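You operate a simulated robot arm through the tools that you are given. There is no shell and no other tool. Be economical: measure what you need, move in short steps, check, and stop when the job is done.

Carry out the task below with a simulated two-armed robot. There is one attempt and no reset: what you move stays moved.

TASK
Pick up the white-cap bobbin with one hand, pass it to the other hand and put it on the left pane of the flat light box. Set down upright: white-cap bobbin.
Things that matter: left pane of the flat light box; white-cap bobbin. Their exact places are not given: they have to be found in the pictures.

It is judged by the outcome, as a careful person would: the job done as asked, and still so three seconds after it is handed in. It fails if anything else is knocked over, pushed out of place, dropped, spilled or broken. Lids that push on must go on centred and level and be pressed home; caps that screw on are set level and turned clockwise until they are tight.

THE ROBOT
Two 7-joint arms with two-finger parallel grippers on one trunk, on a base that drives. Base frame: it is fixed to the floor where the robot stands at the start and does not move with it; the origin is under the middle of the robot, x ahead of it, y to its left, z up. Units: mm, rad, N and s.
The left shoulder is at the start at [70, 163, 1245], the right one opposite. With the tool pointing down near the work surface each hand reaches from about 340 to 860 mm from the robot's upright axis, wherever it stands, measured 20 degrees to its own side. Places, roughly: left pane of the flat light box (16x21 cm) [520, 820, 860]. Payload 3.43 kg a hand.
The TCP of each hand is the grasp point between the finger pads, 34 mm short of the fingertips. In the tool frame z runs along the fingers and y along their closing line. Largest opening 128 mm; finger width 24, thickness 12; the body of the gripper, 48 by 130 mm, starts 96 mm behind the TCP.
Orientation is that of the tool frame in the base frame, as a unit quaternion [w, x, y, z]. With the fingers straight down and closing along the base's y, the tool's x points along the base's -x, its y along +y and its z along -z.

THE INTERFACE
- The arms move only by the tool servo_tool. It takes "left_commands", "right_commands" or both (then of equal length, played together; a hand with none holds still); each is a list that holds one entry, the list of rows, each a list of 7 numbers: the shift along the base's x, y, z in mm, then the turn, a rotation vector about the base's x, y, z in rad, then the opening, from 0 (shut) to 1 (fully open). In form: [[[dx, dy, dz, wx, wy, wz, fingers], ...]]. A call has 1 to 8 rows; each row shifts and turns the commanded pose from where the row before left it. A row lasts 0.2 s, in which the tool goes at most 50 mm and 0.15 rad; a call with a longer step from one row to the next is refused whole, and so is a gripper value outside its range. A pose out of reach is approached as far as the arm can. The call stops where the force on the tool passes 40 N (or 10 N more than at its start, if that is more) or the arm is blocked; 0.2 s more then pass. The fingers move at their own pace (about 153 mm/s each) and stop on an object; they squeeze with about 25 N. The grip force told is the motor's: it shows also when the fingers shut on nothing. Time passes only in rows, and 0.2 s behind the last, so rows that do not move let the fingers close. It gives the time, the measured TCP pose, the force on the tool (base axes), the opening and the grip force at its end, in the units of the frame above (readings bear some noise), with the torque about the TCP (base axes, N m) and any sound that the robot's microphone picked up.
- Cameras (640 x 400 px; columns grow to the right, rows downward): "scene" is now at [115.4, 48.1, 1456.8]; the picture's right is [0.59, -0.80, 0.00], its down [-0.58, -0.43, -0.69] and it looks along [0.56, 0.41, -0.72] (base axes); focal length 256 px, centre (320, 200). "left" rides on the left gripper at [76, 11, -160] in its tool frame; the picture's right is [-0.15, 0.99, 0.00], its down [-0.88, -0.13, -0.46] and it looks along [-0.45, -0.07, 0.89] (tool axes); focal length 234 px, centre (320, 200). "right" rides on the right gripper at [76, -11, -160] in its tool frame; the picture's right is [0.15, 0.99, 0.00], its down [-0.88, 0.13, -0.46] and it looks along [-0.45, 0.07, 0.89] (tool axes); focal length 234 px, centre (320, 200).
- get_image(camera): a new picture of that camera. It takes no simulated time.
- move_column(by): slides the trunk up (or, below 0, down) by that many mm; the arms and the scene camera ride with it, the base frame stays. It gives what a move gives, with no picture.
- steer(legs): drives the robot by 1 to 6 legs, each [ahead, left, turn to the left] in mm, mm and rad, along the robot's own axes; the way and the turn of a leg run together, so that a leg with both is an arc; at most 1500 mm and 3.142 rad a leg. The arms and the cameras ride along, it lands a little off, and it stops where it bumps. It gives what a move gives.
- head_to(pan, tilt): turns the head with the scene camera to pan (to the left, within 1.501 rad either way) and tilt (down, from -0.506 to 1.204), counted from straight ahead of the robot. It gives what a move gives.
- probe_pixels(camera, pixels): for up to 12 pixels [column, row] of the newest picture of that camera ("zoom" is the newest enlarged one), the place [x, y, z] in the base frame of the surface seen there, good to about 3 mm. It takes no simulated time.
- zoom(camera, box): a new picture of the part [left, top, right, bottom] of that camera's present view, enlarged. It takes no simulated time.
- sign_off(): hands the job in; it is judged then, once.

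Go step by step. Measure first, check grasps and placings, and put right what went wrong. The budget is 80 turns and 58 pictures, counting those below and the enlarged ones. Unless the task says otherwise, let go and move clear before handing in, and close with one line.

The tools are called as name(argument=value, ...) on one line, values as JSON. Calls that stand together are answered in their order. servo_tool: Moves the arms, as the interface text tells. Its arguments: {"type":"object","properties":{"left_commands":{"type":"array","items":{"type":"array","items":{"type":"array","items":{"type":"number"}}}},"right_commands":{"type":"array","items":{"type":"array","items":{"type":"array","items":{"type":"number"}}}}},"required":[]} The other tools are called the same way: move_column (by) slides the trunk up or down; steer (legs) drives the base; head_to (pan, tilt) turns the head that bears the scene camera; get_image (camera) takes a picture; probe_pixels (camera, pixels) gives the place of the surface under pixels of a picture; zoom (camera, box) takes an enlarged picture of a part of a camera's view; sign_off () hands the job in.

At the start:

```text
time_s: 0.0
left_tool_pos: [385.5, 578.8, 1076.8]
left_ee_rot: [0.0, 0.001, 1.0, 0.0]
left_ft_force: [0.0, -0.1, 0.1]
left_torque: [0.04, -0.02, 0.0]
left_gripper_width: 128.1
left_finger_force: 0.1
right_tool_pos: [554.0, 33.4, 1099.1]
right_ee_rot: [0.0, 0.001, 1.0, 0.001]
right_ft_force: [0.2, 0.4, 0.9]
right_torque: [-0.01, 0.02, 0.01]
right_gripper_width: 127.9
right_finger_force: 0.0
trunk travel left (down, up): [-725.0, 215.0]
robot x, y, heading: [3.0, 2.4, 0.0]
head pan, tilt: [0.637, 0.805]
```

scene: 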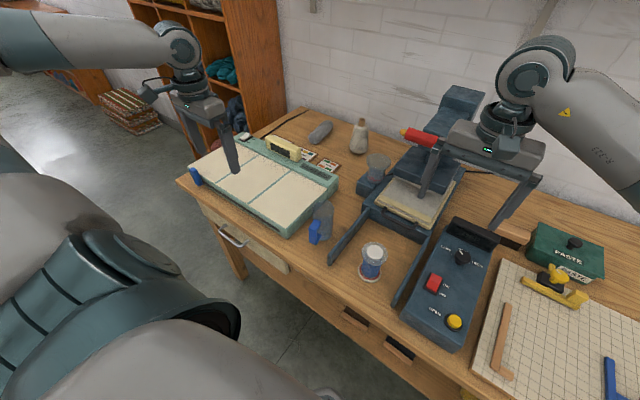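
right: 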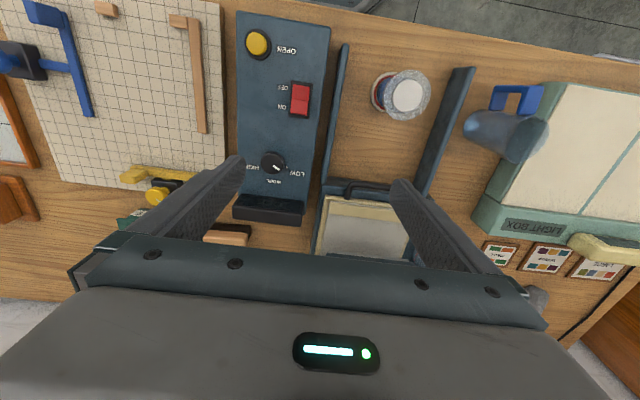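
left: 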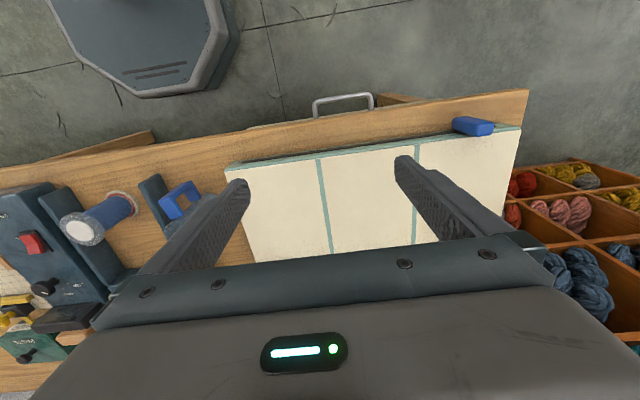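

The white-cap bobbin seems to be at scene (372,260), and the light box has three panes around (265,185). I'll zoom in and measure.

zoom(camera="scene", box=[300, 180, 460, 300])

probe_pixels(camera="scene", pixels=[[374, 250], [372, 262], [370, 275], [395, 290], [215, 160], [250, 180], [292, 208], [360, 240], [352, 282], [320, 220], [410, 270], [340, 250]])

zoom(camera="scene", box=[170, 110, 350, 245])

```text
3.33 times, centred on (380, 240) of scene
```

zoom: 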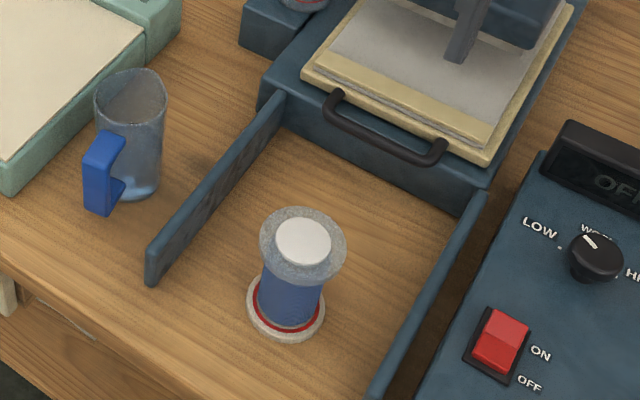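

```text
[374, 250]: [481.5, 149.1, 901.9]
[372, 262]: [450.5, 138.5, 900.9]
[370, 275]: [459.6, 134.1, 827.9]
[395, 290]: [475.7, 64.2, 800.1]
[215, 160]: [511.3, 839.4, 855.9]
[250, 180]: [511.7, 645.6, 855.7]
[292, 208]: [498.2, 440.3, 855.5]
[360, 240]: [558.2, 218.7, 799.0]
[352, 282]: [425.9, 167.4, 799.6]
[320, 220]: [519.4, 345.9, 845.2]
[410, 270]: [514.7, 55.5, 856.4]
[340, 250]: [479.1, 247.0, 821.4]
```

```text
2.96 times, centred on (260, 178) of scene
```

zoom: 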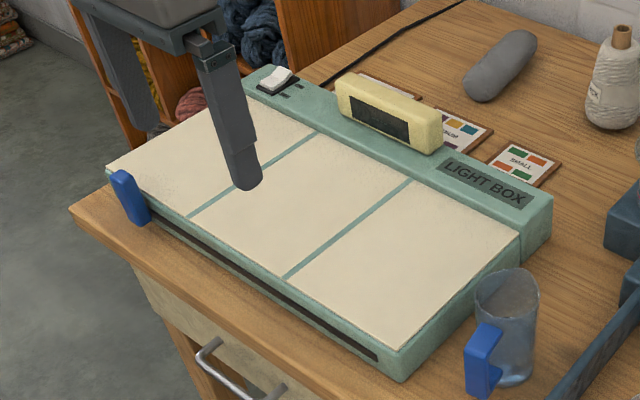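

The bobbin with a white cap stands upright at about (468,143), table at 800, top about 902. I'll check the other object near scene (376,168) and measure bobbin details.

zoom(camera="scene", box=[340, 130, 420, 190])

zoom(camera="scene", box=[345, 225, 401, 281])

zoom(camera="right", box=[320, 40, 480, 140])

probe_pixels(camera="right", pixels=[[408, 96], [408, 84], [408, 108], [396, 96], [420, 96], [408, 75], [428, 96], [395, 114], [380, 92], [425, 160], [338, 110], [460, 100]])

```text
6.67 times, centred on (380, 160) of scene
```

zoom: 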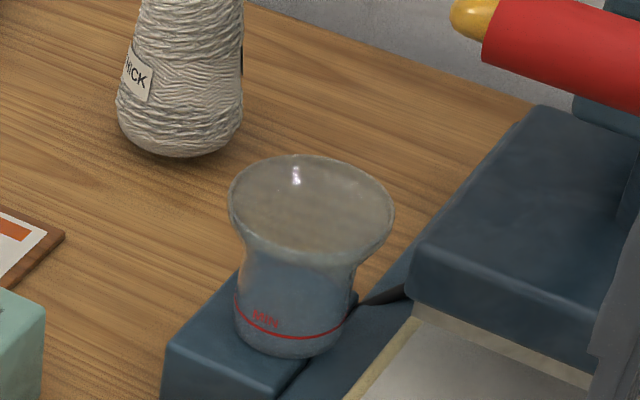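

```text
7.14 times, centred on (373, 253) of scene
```

zoom: 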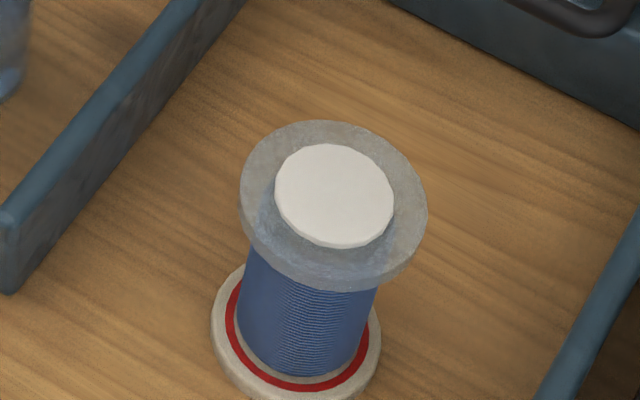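

```text
4.00 times, centred on (400, 90) of right
```

zoom: 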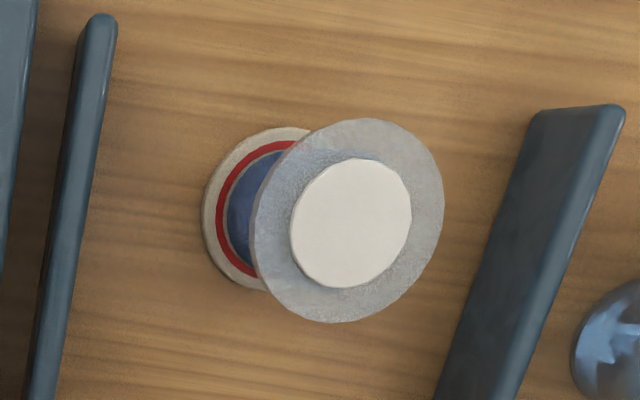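

```text
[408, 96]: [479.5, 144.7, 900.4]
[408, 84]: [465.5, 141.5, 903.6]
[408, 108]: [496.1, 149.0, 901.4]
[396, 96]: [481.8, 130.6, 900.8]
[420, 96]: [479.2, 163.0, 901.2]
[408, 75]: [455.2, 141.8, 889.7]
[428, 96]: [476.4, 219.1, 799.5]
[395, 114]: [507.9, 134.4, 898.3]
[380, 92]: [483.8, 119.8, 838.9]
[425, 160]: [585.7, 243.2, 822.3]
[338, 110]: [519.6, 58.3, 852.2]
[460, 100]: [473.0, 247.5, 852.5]
```

The bobbin is upright at about (480,145), with a flange about 66 mm across and its top at z≈901. The right hand will take it from above by the top flange, so the body stays free for the left hand. I'll move above it first.

servo_tool(right_commands=[[[-18.5, 28, -30, 0, 0, 0, 1], [-18.5, 28, -30, 0, 0, 0, 1], [-18.5, 28, -30, 0, 0, 0, 1], [-18.5, 28, -29, 0, 0, 0, 1], [0, 0, 0, 0, 0, 0, 1]]])

get_image(camera="right")

get_image(camera="scene")

```text
time_s: 1.2
left_tool_pos: [386.9, 578.4, 1077.6]
left_ee_rot: [0.0, 0.0, 1.0, 0.001]
left_ft_force: [0.1, 0.3, -0.7]
left_torque: [0.04, 0.02, -0.02]
left_gripper_width: 128.0
left_finger_force: 0.0
right_tool_pos: [479.5, 147.8, 981.0]
right_ee_rot: [0.0, 0.0, 1.0, 0.0]
right_ft_force: [0.0, -0.2, 0.0]
right_torque: [0.03, 0.01, 0.01]
right_gripper_width: 128.1
right_finger_force: 0.0
trunk travel left (down, up): [-725.0, 215.0]
robot x, y, heading: [-1.9, -0.5, -0.004]
head pan, tilt: [0.637, 0.805]
```

```text
49 pictures are left
```

right: 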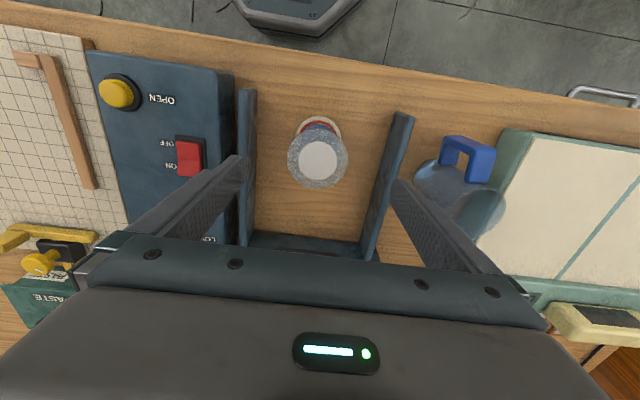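

```text
48 pictures are left
```

scene: 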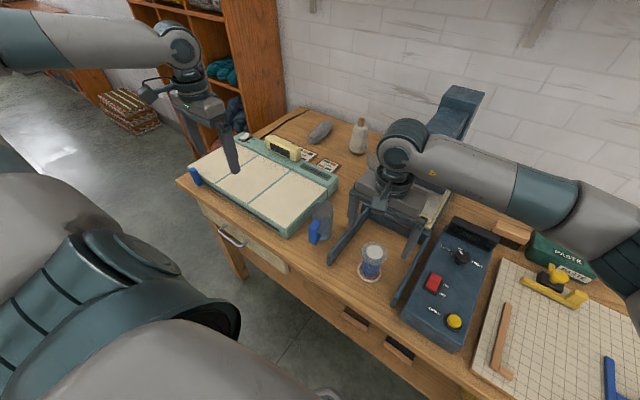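

The cap appears at right (319,160), exactly where the TCP axis projects for that height, so the hand is centred. I'll descend to z≈914 and close.

servo_tool(right_commands=[[[0, -1, -34, 0, 0, 0, 1], [0, -1, -33, 0, 0, 0, 1], [0, 0, 0, 0, 0, 0, 0.7], [0, 0, 0, 0, 0, 0, 0.4], [0, 0, 0, 0, 0, 0, 0.4], [0, 0, 0, 0, 0, 0, 0.4]]])

get_image(camera="right")

zoom(camera="scene", box=[320, 180, 440, 300])

```text
time_s: 2.6
left_tool_pos: [386.4, 579.1, 1076.6]
left_ee_rot: [0.0, 0.0, 1.0, 0.0]
left_ft_force: [-0.5, 0.0, -0.1]
left_torque: [0.01, -0.02, -0.04]
left_gripper_width: 128.0
left_finger_force: 0.0
right_tool_pos: [477.9, 144.0, 914.2]
right_ee_rot: [0.0, -0.001, 1.0, -0.001]
right_ft_force: [-0.6, -0.2, 0.4]
right_torque: [-0.02, 0.03, 0.0]
right_gripper_width: 64.0
right_finger_force: 25.4
trunk travel left (down, up): [-725.0, 215.0]
robot x, y, heading: [-0.6, -3.1, -0.002]
head pan, tilt: [0.637, 0.805]
```

```text
47 pictures are left
```

right: 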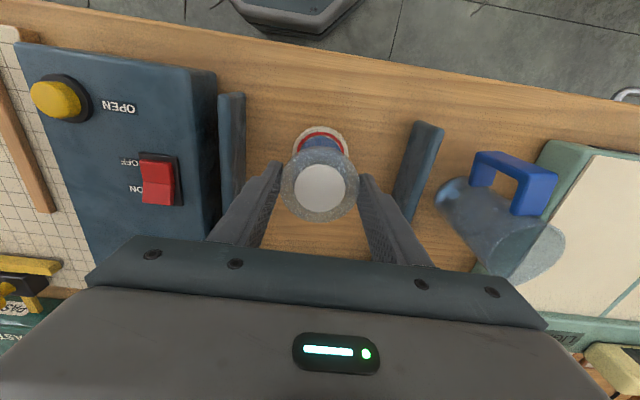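

```text
3.33 times, centred on (380, 240) of scene
```

zoom: 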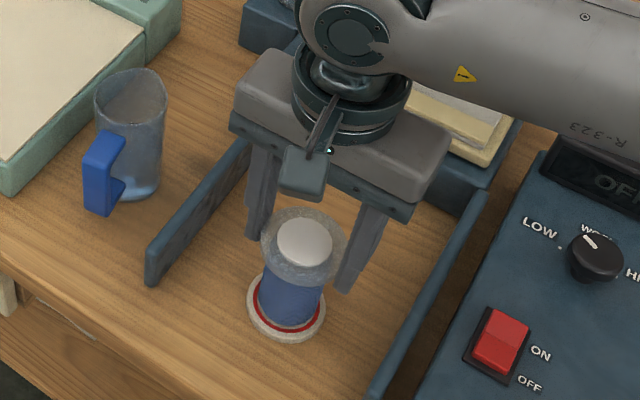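

Grip stopped at 64 mm with 25 N on the flange. I'll lift slowly and check that the bobbin comes along.

servo_tool(right_commands=[[[0, 0, 15, 0, 0, 0, 0.3], [0, 0, 25, 0, 0, 0, 0.3], [0, 0, 30, 0, 0, 0, 0.3], [0, 0, 30, 0, 0, 0, 0.3], [0, 0, 30, 0, 0, 0, 0.3], [0, 0, 30, 0, 0, 0, 0.3], [0, 0, 0, 0, 0, 0, 0.3]]])

get_image(camera="scene")

```text
time_s: 4.2
left_tool_pos: [386.9, 577.7, 1077.4]
left_ee_rot: [0.0, 0.0, 1.0, 0.0]
left_ft_force: [0.4, -0.1, 0.2]
left_torque: [-0.01, 0.03, -0.01]
left_gripper_width: 128.1
left_finger_force: 0.0
right_tool_pos: [480.0, 142.7, 1073.8]
right_ee_rot: [-0.001, 0.0, 1.0, 0.0]
right_ft_force: [0.5, 0.3, -1.1]
right_torque: [0.0, 0.01, 0.01]
right_gripper_width: 64.2
right_finger_force: 24.8
trunk travel left (down, up): [-725.0, 215.0]
robot x, y, heading: [-2.4, 1.3, 0.0]
head pan, tilt: [0.637, 0.805]
```

```text
45 pictures are left
```

scene: 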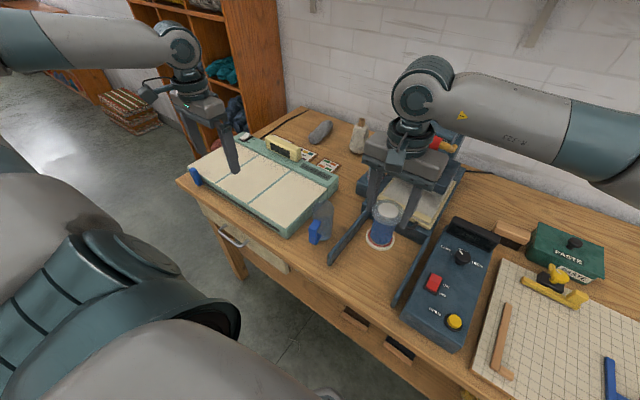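

The bobbin came up hanging straight. I'll bring it to a handover spot at about (560,260,1130), and at the same time pitch the left hand to near horizontal.

servo_tool(right_commands=[[[10, 14.5, 7, 0, 0, 0, 0.3], [10, 14.5, 7, 0, 0, 0, 0.3], [10, 14.5, 7, 0, 0, 0, 0.3], [10, 14.5, 7, 0, 0, 0, 0.3], [10, 14.5, 7, 0, 0, 0, 0.3], [10, 14.5, 7, 0, 0, 0, 0.3], [10, 14.5, 7, 0, 0, 0, 0.3], [10, 14.5, 7, 0, 0, 0, 0.3]]], left_commands=[[[8, 0, 3, 0, -0.14, 0, 1], [8, 0, 3, 0, -0.14, 0, 1], [8, 0, 3, 0, -0.14, 0, 1], [8, 0, 3, 0, -0.14, 0, 1], [8, 0, 3, 0, -0.14, 0, 1], [8, 0, 3, 0, -0.14, 0, 1], [8, 0, 3, 0, -0.14, 0, 1], [8, 0, 3, 0, -0.14, 0, 1]]])

get_image(camera="scene")

```text
time_s: 6.0
left_tool_pos: [449.8, 579.4, 1099.4]
left_ee_rot: [0.532, -0.001, 0.847, -0.002]
left_ft_force: [0.6, 0.2, -1.2]
left_torque: [0.01, -0.03, -0.01]
left_gripper_width: 127.9
left_finger_force: 0.1
right_tool_pos: [560.8, 261.1, 1126.7]
right_ee_rot: [0.0, -0.001, 1.0, -0.002]
right_ft_force: [0.7, -0.4, -0.5]
right_torque: [-0.02, -0.01, -0.02]
right_gripper_width: 64.0
right_finger_force: 25.3
trunk travel left (down, up): [-725.0, 215.0]
robot x, y, heading: [0.2, -2.7, -0.005]
head pan, tilt: [0.637, 0.805]
```

```text
44 pictures are left
```

scene: 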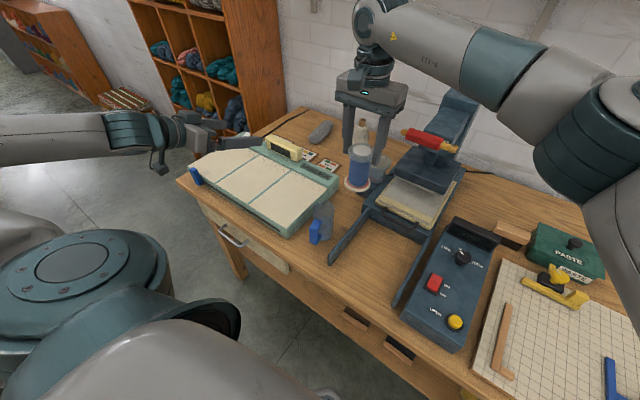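

Both arms reached their poses and the bobbin still hangs straight. Now I'll finish the pitch, yaw the left hand toward the bobbin and move it to a stand-off near (447,325,1060).

servo_tool(left_commands=[[[0, -32, -5, 0, -0.102, 0, 1], [0, -32, -5, 0, 0, -0.131, 1], [0, -32, -5, 0, 0, -0.131, 1], [0, -32, -5, 0, 0, -0.131, 1], [0, -32, -5, 0, 0, -0.131, 1], [0, -32, -5, 0, 0, 0, 1], [0, -32, -5, 0, 0, 0, 1], [-3, -30, -5, 0, 0, 0, 1]]])

get_image(camera="scene")

get_image(camera="left")

```text
time_s: 7.8
left_tool_pos: [463.1, 339.0, 1051.1]
left_ee_rot: [0.554, 0.213, 0.791, -0.15]
left_ft_force: [-0.2, -0.1, 0.0]
left_torque: [-0.02, 0.01, -0.03]
left_gripper_width: 127.7
left_finger_force: 0.1
left hand out of reach, approached as far as the arm can: row 8
right_tool_pos: [562.1, 259.5, 1127.0]
right_ee_rot: [-0.001, 0.0, 1.0, 0.0]
right_ft_force: [0.6, -0.4, -1.3]
right_torque: [0.01, 0.05, 0.01]
right_gripper_width: 64.0
right_finger_force: 25.0
trunk travel left (down, up): [-725.0, 215.0]
robot x, y, heading: [-1.8, 1.4, -0.002]
head pan, tilt: [0.637, 0.805]
```

```text
43 pictures are left
```

scene: 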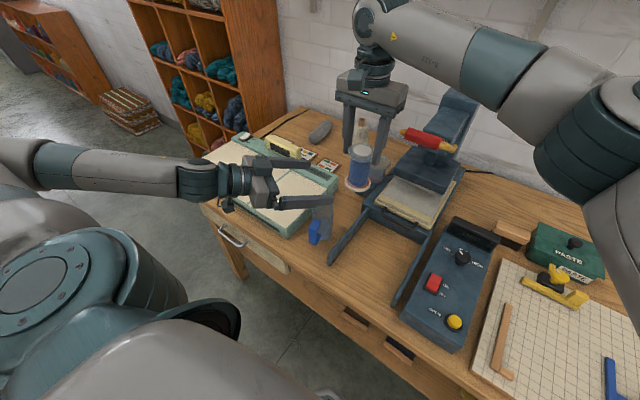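

```text
42 pictures are left
```

left: 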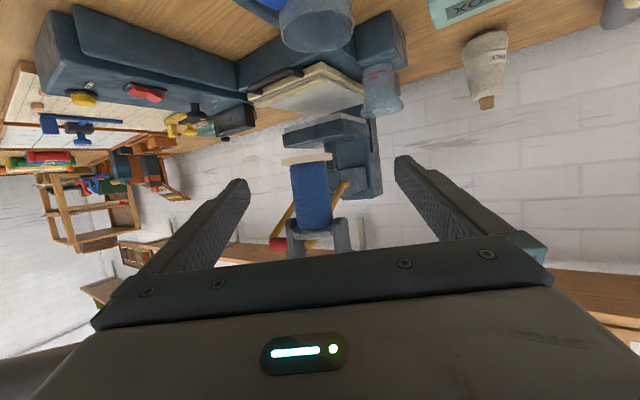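

The left hand is oriented as wanted and stopped at (463,339,1051), with the bobbin 124 mm ahead but 19 mm to the side. I'll shift the bobbin with the right hand to line it up, and nudge the left forward a little to see how it tracks.

servo_tool(right_commands=[[[10, 17, 0, 0, 0, 0, 0.3], [0, 0, 0, 0, 0, 0, 0.3], [0, 0, 0, 0, 0, 0, 0.3]]], left_commands=[[[17.3, -10, 0, 0, 0, 0, 1], [17.3, -10, 0, 0, 0, 0, 1], [0, 0, 0, 0, 0, 0, 1]]])

```text
time_s: 8.6
left_tool_pos: [496.2, 319.9, 1053.6]
left_ee_rot: [0.554, 0.212, 0.791, -0.148]
left_ft_force: [-0.7, 0.5, 0.2]
left_torque: [0.0, 0.01, -0.02]
left_gripper_width: 128.0
left_finger_force: 0.1
right_tool_pos: [564.1, 267.8, 1129.0]
right_ee_rot: [0.002, 0.0, 1.0, 0.0]
right_ft_force: [-1.2, 0.8, -0.4]
right_torque: [-0.02, -0.02, -0.06]
right_gripper_width: 64.1
right_finger_force: 25.0
right hand out of reach, approached as far as the arm can: row 1
trunk travel left (down, up): [-725.0, 215.0]
robot x, y, heading: [-1.1, -1.8, 0.002]
head pan, tilt: [0.637, 0.805]
```

The left hand tracks again. The bobbin centre is at about (564,268), mid-body z≈1062, so I'll move sideways first and then advance around the body with the fingers open.

servo_tool(left_commands=[[[2, -13, 8, 0, 0, 0, 1], [22, -13, 0, 0, 0, 0, 1], [22, -13, 0, 0, 0, 0, 1], [22, -13, 0, 0, 0, 0, 1], [0, 0, 0, 0, 0, 0, 1]]])

get_image(camera="left")

zoom(camera="scene", box=[260, 60, 460, 220])

```text
time_s: 9.8
left_tool_pos: [565.5, 267.3, 1063.3]
left_ee_rot: [0.554, 0.213, 0.791, -0.149]
left_ft_force: [-0.2, 0.2, -0.3]
left_torque: [-0.02, 0.0, 0.01]
left_gripper_width: 128.2
left_finger_force: 0.0
right_tool_pos: [564.8, 268.9, 1128.9]
right_ee_rot: [-0.001, 0.001, 1.0, 0.0]
right_ft_force: [-0.2, 0.3, -0.4]
right_torque: [0.03, -0.01, 0.04]
right_gripper_width: 63.9
right_finger_force: 24.8
trunk travel left (down, up): [-725.0, 215.0]
robot x, y, heading: [2.6, 0.6, 0.0]
head pan, tilt: [0.637, 0.805]
```

```text
41 pictures are left
```

left: 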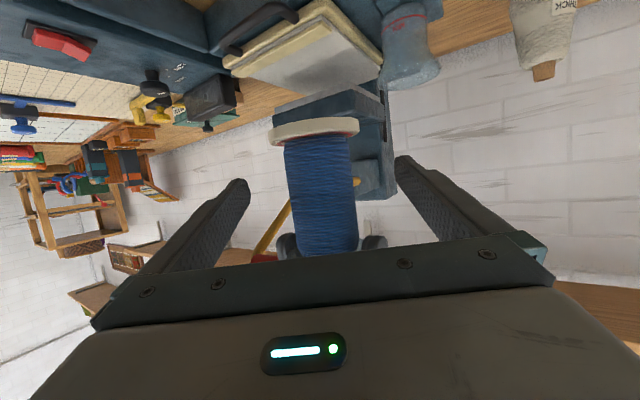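

```text
2.50 times, centred on (360, 140) of scene
```

zoom: 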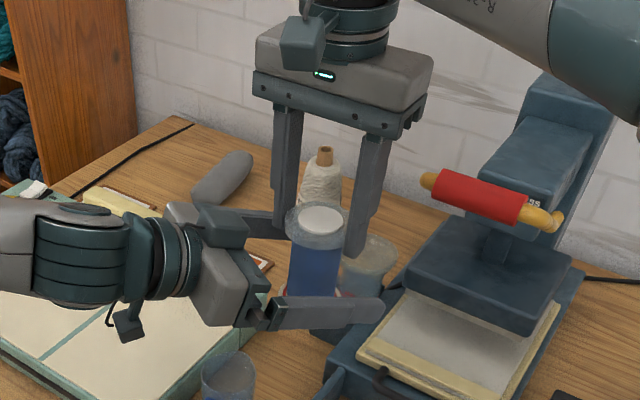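

The bobbin body sits midway between the left fingers (left picture, column ~320), between the flanges. I'll close the left hand.

servo_tool(left_commands=[[[0, 0, 0, 0, 0, 0, 0.7], [0, 0, 0, 0, 0, 0, 0.5], [0, 0, 0, 0, 0, 0, 0.4], [0, 0, 0, 0, 0, 0, 0.2], [0, 0, 0, 0, 0, 0, 0.2]]])

zoom(camera="scene", box=[260, 60, 460, 220])

get_image(camera="left")

```text
time_s: 11.0
left_tool_pos: [566.8, 266.7, 1062.7]
left_ee_rot: [0.555, 0.211, 0.791, -0.147]
left_ft_force: [6.5, 6.4, -0.8]
left_torque: [-0.05, 0.06, -0.11]
left_gripper_width: 47.8
left_finger_force: 24.8
right_tool_pos: [565.2, 267.3, 1128.4]
right_ee_rot: [-0.001, 0.001, 1.0, 0.0]
right_ft_force: [-5.6, -6.4, 1.1]
right_torque: [-0.45, 0.32, 0.12]
right_gripper_width: 64.1
right_finger_force: 24.6
trunk travel left (down, up): [-725.0, 215.0]
robot x, y, heading: [-1.3, -0.2, -0.006]
head pan, tilt: [0.637, 0.805]
```

```text
2.50 times, centred on (360, 140) of scene
```

zoom: 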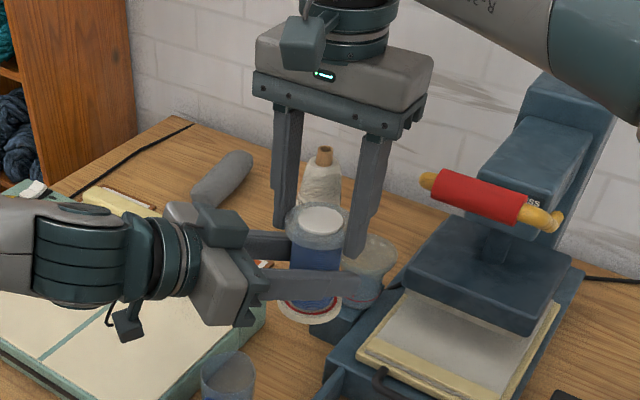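

```text
38 pictures are left
```

left: 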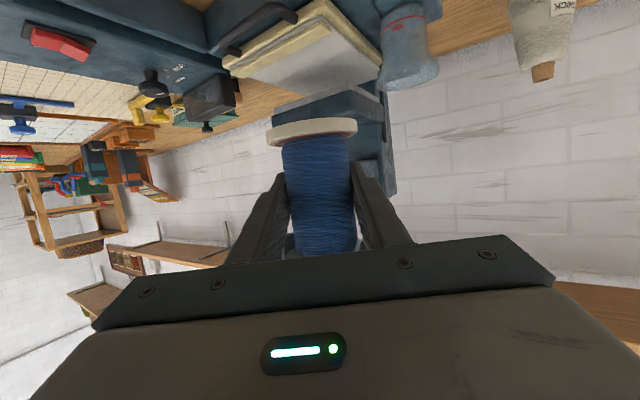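

The left hand holds the body at 47.8 mm with 25 N. Now I'll open the right hand and raise it clear.

servo_tool(right_commands=[[[0, 0, 0, 0, 0, 0, 0.55], [0, 0, 0, 0, 0, 0, 0.7], [0, 0, 0, 0, 0, 0, 0.9], [0, 0, 30, 0, 0, 0, 0.9], [0, 0, 35, 0, 0, 0, 0.9], [0, 0, 35, 0, 0, 0, 0.9], [0, -40, 10, 0, 0, 0, 0.9], [0, -45, 0, 0, 0, 0, 0.9]]], left_commands=[[[0, 0, 0, 0, 0, 0, 0.2], [0, 0, 0, 0, 0, 0, 0.2], [0, 0, 0, 0, 0, 0, 0.2], [0, 0, 0, 0, 0, 0, 0.2], [0, 0, 0, 0, 0, 0, 0.2], [0, 0, 0, 0, 0, 0, 0.2], [0, 0, 0, 0, 0, 0, 0.2], [0, 0, 0, 0, 0, 0, 0.2]]])

get_image(camera="scene")

```text
time_s: 12.8
left_tool_pos: [567.2, 264.4, 1064.3]
left_ee_rot: [0.553, 0.213, 0.792, -0.147]
left_ft_force: [-0.5, -0.4, 0.7]
left_torque: [0.04, -0.01, 0.03]
left_gripper_width: 47.7
left_finger_force: 24.9
right_tool_pos: [575.6, 167.5, 1218.8]
right_ee_rot: [0.0, -0.001, 1.0, 0.002]
right_ft_force: [0.6, -0.5, 0.4]
right_torque: [0.01, 0.02, -0.01]
right_gripper_width: 115.2
right_finger_force: 0.0
right hand out of reach, approached as far as the arm can: row 5, 6
trunk travel left (down, up): [-725.0, 215.0]
robot x, y, heading: [-3.1, -1.1, 0.0]
head pan, tilt: [0.637, 0.805]
```

```text
37 pictures are left
```

scene: 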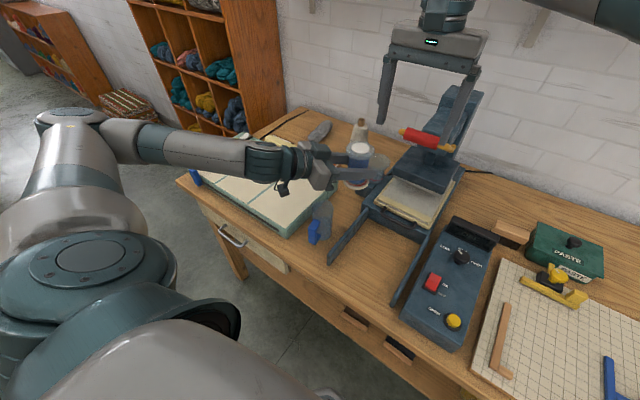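

The left hand holds the bobbin upright alone and the right hand is clear. I'll draw both hands back in before driving left.

servo_tool(left_commands=[[[-12, 23, 5, 0, 0, 0.065, 0.2], [-12, 23, 5, 0, 0, 0.065, 0.2], [-12, 23, 5, 0, 0, 0.065, 0.2], [-12, 23, 5, 0, 0, 0.065, 0.2], [-12, 23, 5, 0, 0, 0.066, 0.2], [-12, 23, 5, 0, 0, 0.066, 0.2], [-12, 23, 5, 0, 0, 0.066, 0.2], [-12, 23, 5, 0, 0, 0.066, 0.2]]], right_commands=[[[-20, -20, 0, 0, 0, 0, 0.9], [-20, -20, 0, 0, 0, 0, 0.9], [-20, -20, 0, 0, 0, 0, 0.9], [-20, -20, 0, 0, 0, 0, 0.9], [-20, -20, 0, 0, 0, 0, 0.9], [-20, -20, 0, 0, 0, 0, 0.9], [-20, -20, 0, 0, 0, 0, 0.9], [0, -20, 0, 0, 0, 0, 0.9]]])

get_image(camera="scene")

```text
time_s: 14.6
left_tool_pos: [488.2, 470.0, 1095.0]
left_ee_rot: [0.574, 0.0, 0.819, 0.0]
left_ft_force: [-0.1, -0.1, -0.9]
left_torque: [0.01, 0.02, 0.0]
left_gripper_width: 47.4
left_finger_force: 25.0
left hand out of reach, approached as far as the arm can: row 4, 5, 6, 7, 8
right_tool_pos: [434.8, 7.2, 1218.6]
right_ee_rot: [0.0, 0.0, 1.0, 0.0]
right_ft_force: [-0.3, 0.2, -0.6]
right_torque: [0.01, 0.04, 0.03]
right_gripper_width: 115.1
right_finger_force: 0.1
trunk travel left (down, up): [-725.0, 215.0]
robot x, y, heading: [-0.0, -1.1, 0.002]
head pan, tilt: [0.637, 0.805]
```

```text
36 pictures are left
```

scene: 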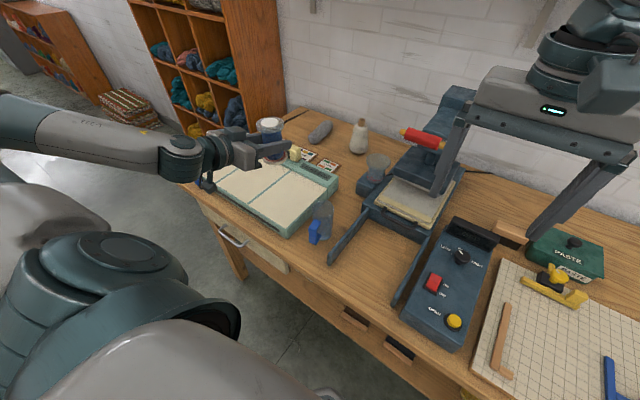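

Everything is clear. Driving 350 mm left puts the held bobbin next to the left pane's y.

steer(legs=[[0, 350, 0]])

head_to(pan=0.75, tilt=0.9)

get_image(camera="scene")

get_image(camera="left")

```text
time_s: 16.9
left_tool_pos: [488.5, 823.5, 1093.2]
left_ee_rot: [0.573, 0.001, 0.819, -0.001]
left_ft_force: [-0.2, -0.1, -0.5]
left_torque: [0.01, 0.01, 0.0]
left_gripper_width: 47.1
left_finger_force: 25.1
right_tool_pos: [434.5, 360.5, 1218.8]
right_ee_rot: [0.001, 0.001, 1.0, 0.0]
right_ft_force: [-0.1, 0.5, -0.5]
right_torque: [0.03, -0.01, -0.02]
right_gripper_width: 115.3
right_finger_force: 0.0
trunk travel left (down, up): [-725.0, 215.0]
robot x, y, heading: [1.3, 355.6, -0.001]
head pan, tilt: [0.637, 0.805]
```

```text
time_s: 17.6
left_tool_pos: [490.6, 824.3, 1094.8]
left_ee_rot: [0.573, 0.002, 0.819, -0.002]
left_ft_force: [0.7, -0.4, -0.4]
left_torque: [-0.02, -0.02, 0.0]
left_gripper_width: 47.5
left_finger_force: 24.7
right_tool_pos: [434.3, 362.7, 1217.7]
right_ee_rot: [0.0, 0.002, 1.0, 0.0]
right_ft_force: [0.8, 0.7, -0.1]
right_torque: [-0.01, -0.01, -0.02]
right_gripper_width: 115.2
right_finger_force: 0.0
trunk travel left (down, up): [-725.0, 215.0]
robot x, y, heading: [-1.7, 350.9, -0.005]
head pan, tilt: [0.75, 0.901]
```

```text
35 pictures are left
```

scene: 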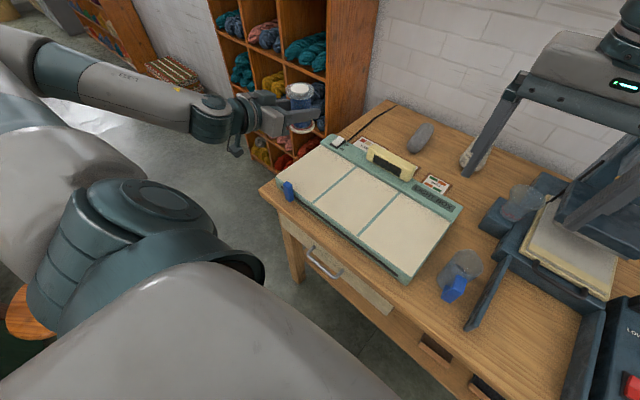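

```text
34 pictures are left
```

left: 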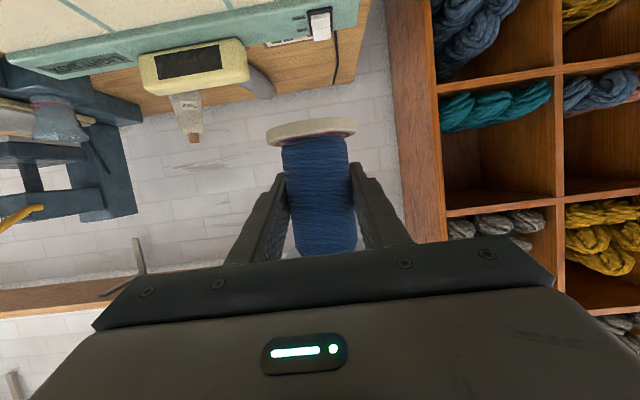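

Now I'll measure the left pane's edges and check the bobbin's tilt.

zoom(camera="scene", box=[264, 130, 376, 214])

probe_pixels(camera="scene", pixels=[[326, 149], [288, 182], [296, 193], [312, 205], [352, 170], [356, 171], [320, 177], [288, 192], [334, 141], [320, 137]])

zoom(camera="scene", box=[260, 70, 340, 140])

```text
4.76 times, centred on (320, 172) of scene
```

zoom: 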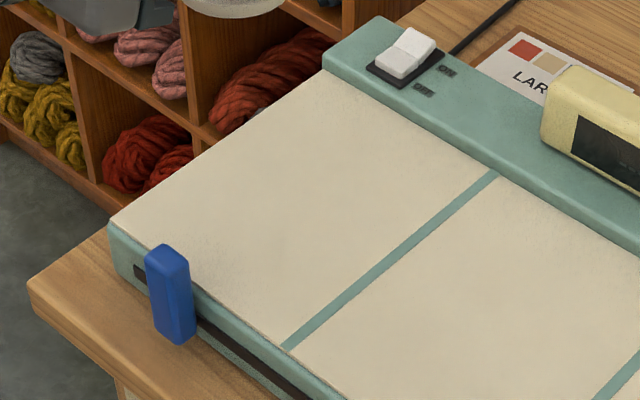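

```text
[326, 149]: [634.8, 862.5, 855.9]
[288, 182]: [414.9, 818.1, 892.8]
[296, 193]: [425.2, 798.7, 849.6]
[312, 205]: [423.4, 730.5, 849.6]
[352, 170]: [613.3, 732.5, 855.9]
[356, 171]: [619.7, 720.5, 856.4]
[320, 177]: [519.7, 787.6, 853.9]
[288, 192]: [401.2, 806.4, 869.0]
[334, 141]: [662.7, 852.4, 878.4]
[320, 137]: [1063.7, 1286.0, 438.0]
```

```text
5.71 times, centred on (300, 105) of scene
```

zoom: 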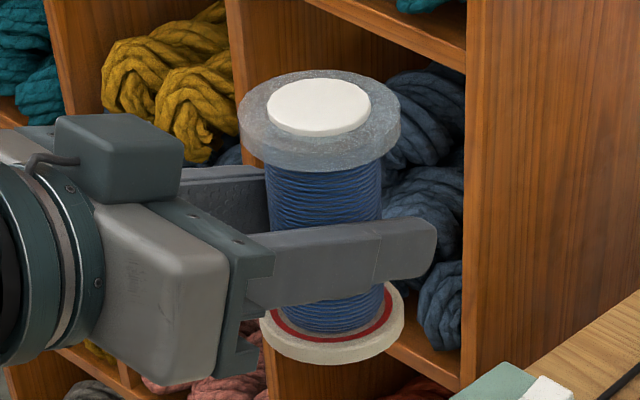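

The left pane spans about x 420–635, y 728–885, z 856, and a blue slider stands at its front edge (405,813), top z≈893. I need to know how low the parts under the left gripper hang before choosing the approach angle.

zoom(camera="scene", box=[180, 70, 300, 170])

probe_pixels(camera="scene", pixels=[[237, 152], [235, 148], [231, 154], [240, 130], [300, 132], [303, 128], [288, 105], [301, 88]])

```text
4.00 times, centred on (240, 120) of scene
```

zoom: 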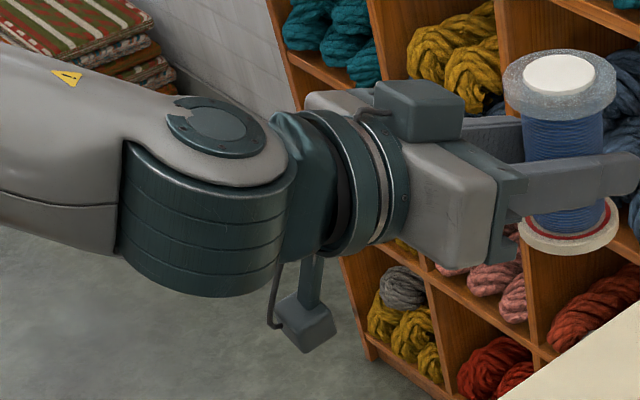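

```text
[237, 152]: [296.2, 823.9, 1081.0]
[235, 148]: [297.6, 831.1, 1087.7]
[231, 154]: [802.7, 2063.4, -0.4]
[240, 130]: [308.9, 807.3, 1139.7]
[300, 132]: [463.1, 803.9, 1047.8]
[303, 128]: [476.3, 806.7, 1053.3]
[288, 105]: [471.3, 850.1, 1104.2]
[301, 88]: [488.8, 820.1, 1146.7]
```

The camera under the left wrist hangs about 194 mm behind the TCP and 30 mm below it. A small yaw of +0.3 rad keeps it away from the blue slider. I'll move over (540,805) and come down partway.

servo_tool(left_commands=[[[17, -7, -15, 0, 0, 0.1, 0.2], [17, -7, -15, 0, 0, 0.1, 0.2], [16, -6, -15, 0, 0, 0.1, 0.2], [0, 0, -25, 0, 0, 0, 0.2], [0, 0, -25, 0, 0, 0, 0.2], [0, 0, -25, 0, 0, 0, 0.2], [0, 0, -25, 0, 0, 0, 0.2], [0, 0, 0, 0, 0, 0, 0.2]]])

get_image(camera="scene")

get_image(camera="left")

```text
time_s: 19.4
left_tool_pos: [544.3, 809.7, 945.8]
left_ee_rot: [0.567, -0.121, 0.81, 0.085]
left_ft_force: [-0.2, -0.9, 0.7]
left_torque: [-0.02, 0.0, -0.03]
left_gripper_width: 47.3
left_finger_force: 24.5
left hand out of reach, approached as far as the arm can: row 1
right_tool_pos: [435.4, 360.8, 1217.9]
right_ee_rot: [0.0, 0.002, 1.0, 0.0]
right_ft_force: [0.3, -0.6, 0.4]
right_torque: [-0.02, -0.03, -0.02]
right_gripper_width: 115.3
right_finger_force: 0.0
trunk travel left (down, up): [-725.0, 215.0]
robot x, y, heading: [0.5, 354.0, -0.001]
head pan, tilt: [0.75, 0.901]
```

```text
30 pictures are left
```

scene: 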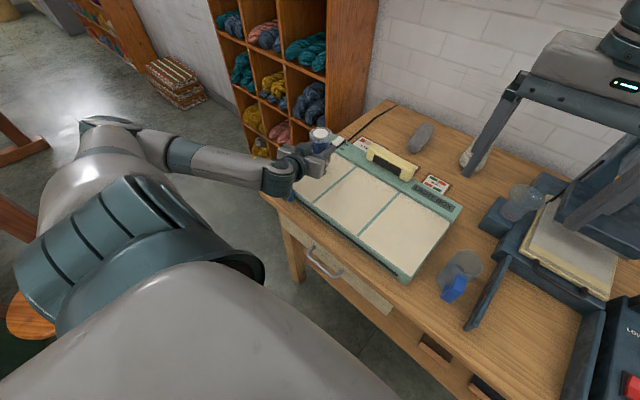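

```text
29 pictures are left
```

left: 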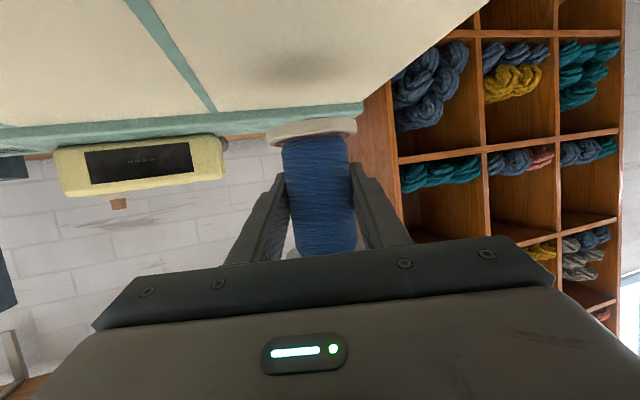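

The hand is now at (544,810,946). I'll look at clearance and probe the low parts before the last 40 mm.

zoom(camera="scene", box=[250, 110, 370, 210])

probe_pixels(camera="scene", pixels=[[293, 198], [290, 193], [319, 133], [318, 152], [280, 186], [300, 190]])

```text
4.00 times, centred on (310, 160) of scene
```

zoom: 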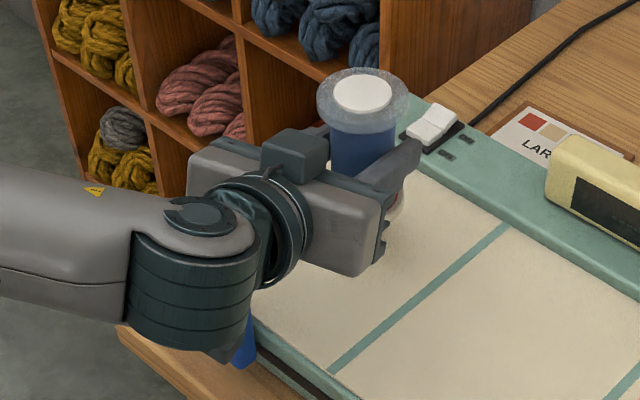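

```text
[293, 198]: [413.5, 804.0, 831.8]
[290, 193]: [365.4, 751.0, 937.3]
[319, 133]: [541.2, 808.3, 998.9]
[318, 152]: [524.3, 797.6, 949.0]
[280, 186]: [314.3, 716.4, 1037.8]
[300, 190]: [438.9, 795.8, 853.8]
```

Clear: the wrist's lowest part will end at about z 896, beside the slider and not over it. I'll descend to about 5 mm above expected contact, nudged slightly further inward on the pane.

servo_tool(left_commands=[[[4, -4, 0, 0, 0, 0, 0.2], [4, -4, -10, 0, 0, 0, 0.2], [0, 0, -10, 0, 0, 0, 0.2], [0, 0, -10, 0, 0, 0, 0.2], [0, 0, -5, 0, 0, 0, 0.2], [0, 0, 0, 0, 0, 0, 0.2]]])

get_image(camera="left")

```text
time_s: 20.8
left_tool_pos: [552.3, 800.1, 910.7]
left_ee_rot: [0.567, -0.122, 0.81, 0.085]
left_ft_force: [0.0, -0.4, -0.6]
left_torque: [-0.05, 0.0, 0.01]
left_gripper_width: 47.4
left_finger_force: 25.0
right_tool_pos: [435.2, 361.8, 1220.0]
right_ee_rot: [0.0, 0.002, 1.0, 0.001]
right_ft_force: [0.1, 0.2, -0.6]
right_torque: [-0.03, 0.02, 0.03]
right_gripper_width: 115.2
right_finger_force: 0.1
trunk travel left (down, up): [-725.0, 215.0]
robot x, y, heading: [-0.6, 353.7, 0.002]
head pan, tilt: [0.75, 0.901]
```

```text
27 pictures are left
```

left: 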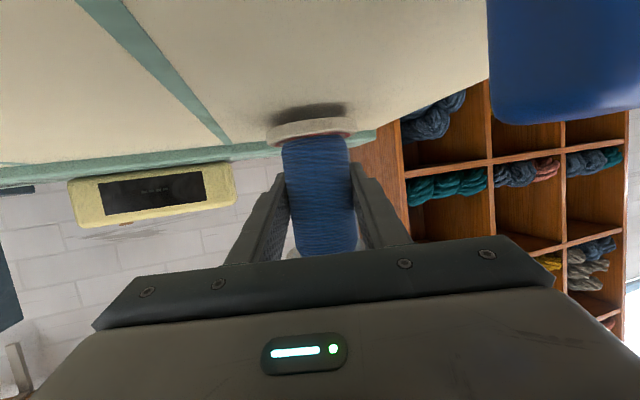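

No contact yet and the bobbin is just above the pane, with its shadow below the flange. I'll lower in 2 mm steps.

servo_tool(left_commands=[[[0, 0, -2, 0, 0, 0, 0.2], [0, 0, -2, 0, 0, 0, 0.2], [0, 0, 0, 0, 0, 0, 0.2]]])

```text
time_s: 21.6
left_tool_pos: [551.1, 798.9, 908.9]
left_ee_rot: [0.568, -0.122, 0.81, 0.085]
left_ft_force: [0.1, -0.3, -0.6]
left_torque: [-0.02, 0.0, 0.01]
left_gripper_width: 47.5
left_finger_force: 24.8
right_tool_pos: [435.2, 361.7, 1218.6]
right_ee_rot: [0.0, 0.002, 1.0, 0.0]
right_ft_force: [-0.7, 1.1, -0.6]
right_torque: [0.01, 0.01, -0.03]
right_gripper_width: 115.1
right_finger_force: 0.1
trunk travel left (down, up): [-725.0, 215.0]
robot x, y, heading: [1.0, 353.7, -0.001]
head pan, tilt: [0.75, 0.901]
```

servo_tool(left_commands=[[[0, 0, -2, 0, 0, 0, 0.2], [0, 0, 0, 0, 0, 0, 0.2]]])

zoom(camera="left", box=[240, 80, 400, 180])

```text
time_s: 22.2
left_tool_pos: [553.3, 800.4, 905.5]
left_ee_rot: [0.567, -0.121, 0.81, 0.084]
left_ft_force: [0.4, 0.4, -1.1]
left_torque: [0.03, -0.02, 0.01]
left_gripper_width: 47.6
left_finger_force: 24.6
right_tool_pos: [435.4, 362.4, 1218.4]
right_ee_rot: [0.0, 0.002, 1.0, 0.0]
right_ft_force: [0.6, 0.9, 0.1]
right_torque: [0.02, -0.02, 0.03]
right_gripper_width: 115.4
right_finger_force: 0.0
trunk travel left (down, up): [-725.0, 215.0]
robot x, y, heading: [-0.1, 354.7, -0.002]
head pan, tilt: [0.75, 0.901]
```

```text
4.00 times, centred on (320, 130) of left
```

zoom: 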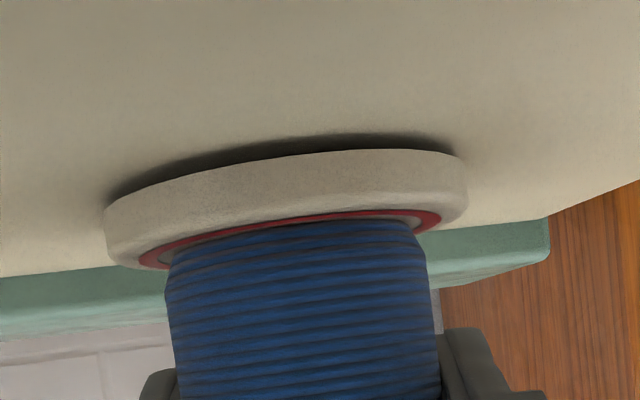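

A thin shadow gap remains beneath the flange and there is no force yet. I'll continue in 1 mm steps.

servo_tool(left_commands=[[[0, 0, -1, 0, 0, 0, 0.2], [0, 0, -1, 0, 0, 0, 0.2], [0, 0, 0, 0, 0, 0, 0.2]]])

zoom(camera="left", box=[240, 80, 400, 180])

```text
time_s: 23.0
left_tool_pos: [550.3, 797.9, 903.5]
left_ee_rot: [0.568, -0.121, 0.81, 0.084]
left_ft_force: [0.3, -0.5, -0.4]
left_torque: [0.0, 0.0, 0.02]
left_gripper_width: 47.4
left_finger_force: 25.2
right_tool_pos: [435.3, 362.3, 1219.3]
right_ee_rot: [0.0, 0.002, 1.0, 0.0]
right_ft_force: [-0.9, 0.0, 0.2]
right_torque: [-0.02, 0.0, 0.01]
right_gripper_width: 115.3
right_finger_force: 0.0
trunk travel left (down, up): [-725.0, 215.0]
robot x, y, heading: [0.2, 353.9, -0.003]
head pan, tilt: [0.75, 0.901]
```

```text
4.00 times, centred on (320, 130) of left
```

zoom: 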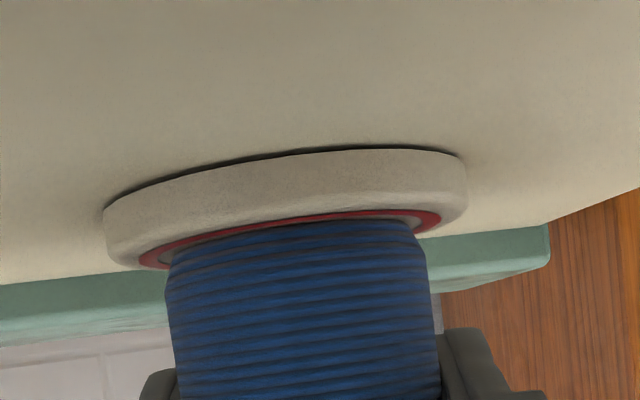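

servo_tool(left_commands=[[[0, 0, -1, 0, 0, 0, 0.2], [0, 0, 0, 0, 0, 0, 0.2]]])

zoom(camera="left", box=[240, 80, 400, 180])

```text
time_s: 23.6
left_tool_pos: [550.7, 799.1, 904.0]
left_ee_rot: [0.567, -0.122, 0.81, 0.086]
left_ft_force: [-1.0, -0.2, -1.4]
left_torque: [-0.03, 0.03, 0.0]
left_gripper_width: 47.3
left_finger_force: 24.5
right_tool_pos: [435.2, 362.3, 1218.0]
right_ee_rot: [0.0, 0.001, 1.0, -0.001]
right_ft_force: [-0.2, 0.1, -0.3]
right_torque: [-0.01, -0.02, 0.0]
right_gripper_width: 114.9
right_finger_force: 0.1
trunk travel left (down, up): [-725.0, 215.0]
robot x, y, heading: [0.1, 353.9, -0.004]
head pan, tilt: [0.75, 0.901]
```

```text
4.00 times, centred on (320, 130) of left
```

zoom: 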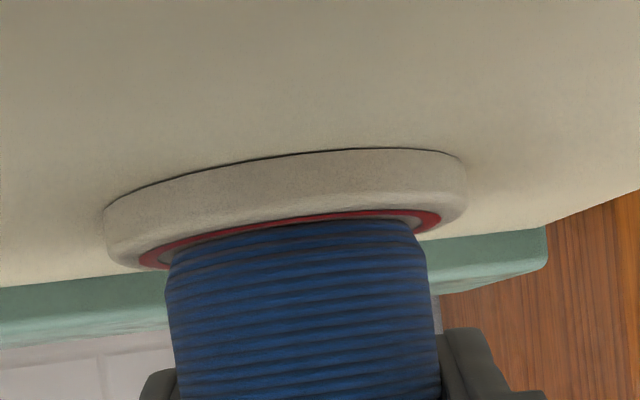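

The gap is now a hairline and even all round, so the bobbin is level. One more millimetre should seat it.

servo_tool(left_commands=[[[0, 0, -1, 0, 0, 0, 0.2], [0, 0, 0, 0, 0, 0, 0.2]]])

zoom(camera="left", box=[240, 80, 400, 180])

```text
time_s: 24.2
left_tool_pos: [549.5, 800.5, 903.0]
left_ee_rot: [0.567, -0.121, 0.81, 0.084]
left_ft_force: [0.2, 0.2, 2.8]
left_torque: [0.06, -0.01, -0.02]
left_gripper_width: 47.4
left_finger_force: 24.9
right_tool_pos: [435.3, 361.5, 1218.5]
right_ee_rot: [-0.001, 0.002, 1.0, 0.0]
right_ft_force: [-0.7, 0.4, -0.2]
right_torque: [0.0, 0.04, 0.02]
right_gripper_width: 115.2
right_finger_force: 0.1
trunk travel left (down, up): [-725.0, 215.0]
robot x, y, heading: [1.3, 352.8, 0.003]
head pan, tilt: [0.75, 0.901]
```

```text
4.00 times, centred on (320, 130) of left
```

zoom: 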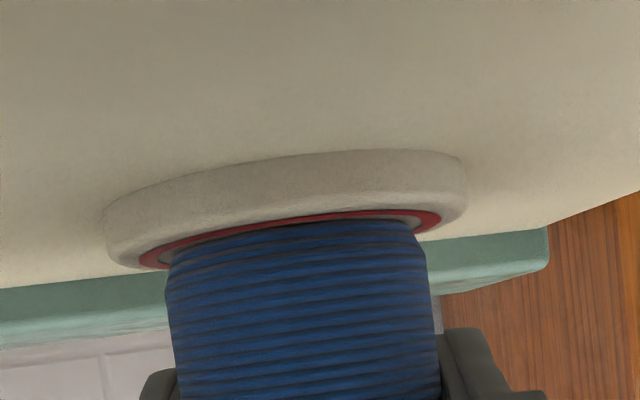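

The bobbin is seated with 3 N of contact and no gap. I'll open the fingers.

servo_tool(left_commands=[[[0, 0, 0, 0, 0, 0, 0.45], [0, 0, 0, 0, 0, 0, 0.6], [0, 0, 0, 0, 0, 0, 0.8], [0, 0, 0, 0, 0, 0, 1], [0, 0, 0, 0, 0, 0, 1]]])

get_image(camera="left")

zoom(camera="scene", box=[250, 110, 370, 210])

```text
time_s: 25.4
left_tool_pos: [549.8, 799.3, 903.5]
left_ee_rot: [0.567, -0.121, 0.81, 0.084]
left_ft_force: [0.8, -0.8, 1.0]
left_torque: [0.02, 0.04, 0.02]
left_gripper_width: 127.7
left_finger_force: 0.1
right_tool_pos: [435.3, 362.2, 1218.5]
right_ee_rot: [0.0, 0.002, 1.0, 0.0]
right_ft_force: [0.4, -0.4, -0.1]
right_torque: [0.01, 0.0, -0.03]
right_gripper_width: 115.1
right_finger_force: 0.0
trunk travel left (down, up): [-725.0, 215.0]
robot x, y, heading: [2.1, 354.1, 0.004]
head pan, tilt: [0.75, 0.901]
```

```text
22 pictures are left
```

left: 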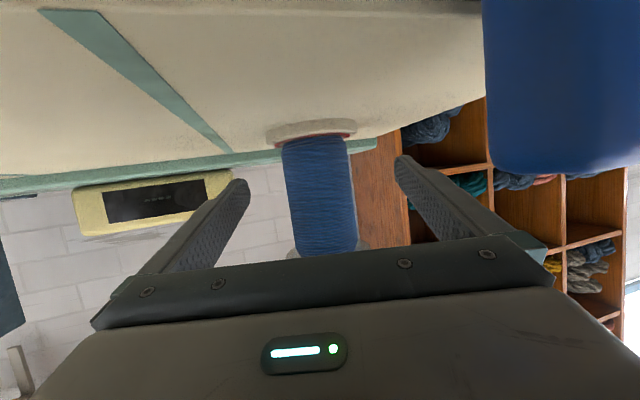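

```text
4.00 times, centred on (310, 160) of scene
```

zoom: 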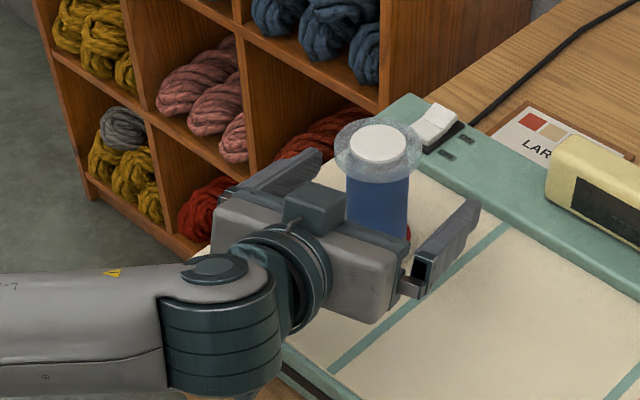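

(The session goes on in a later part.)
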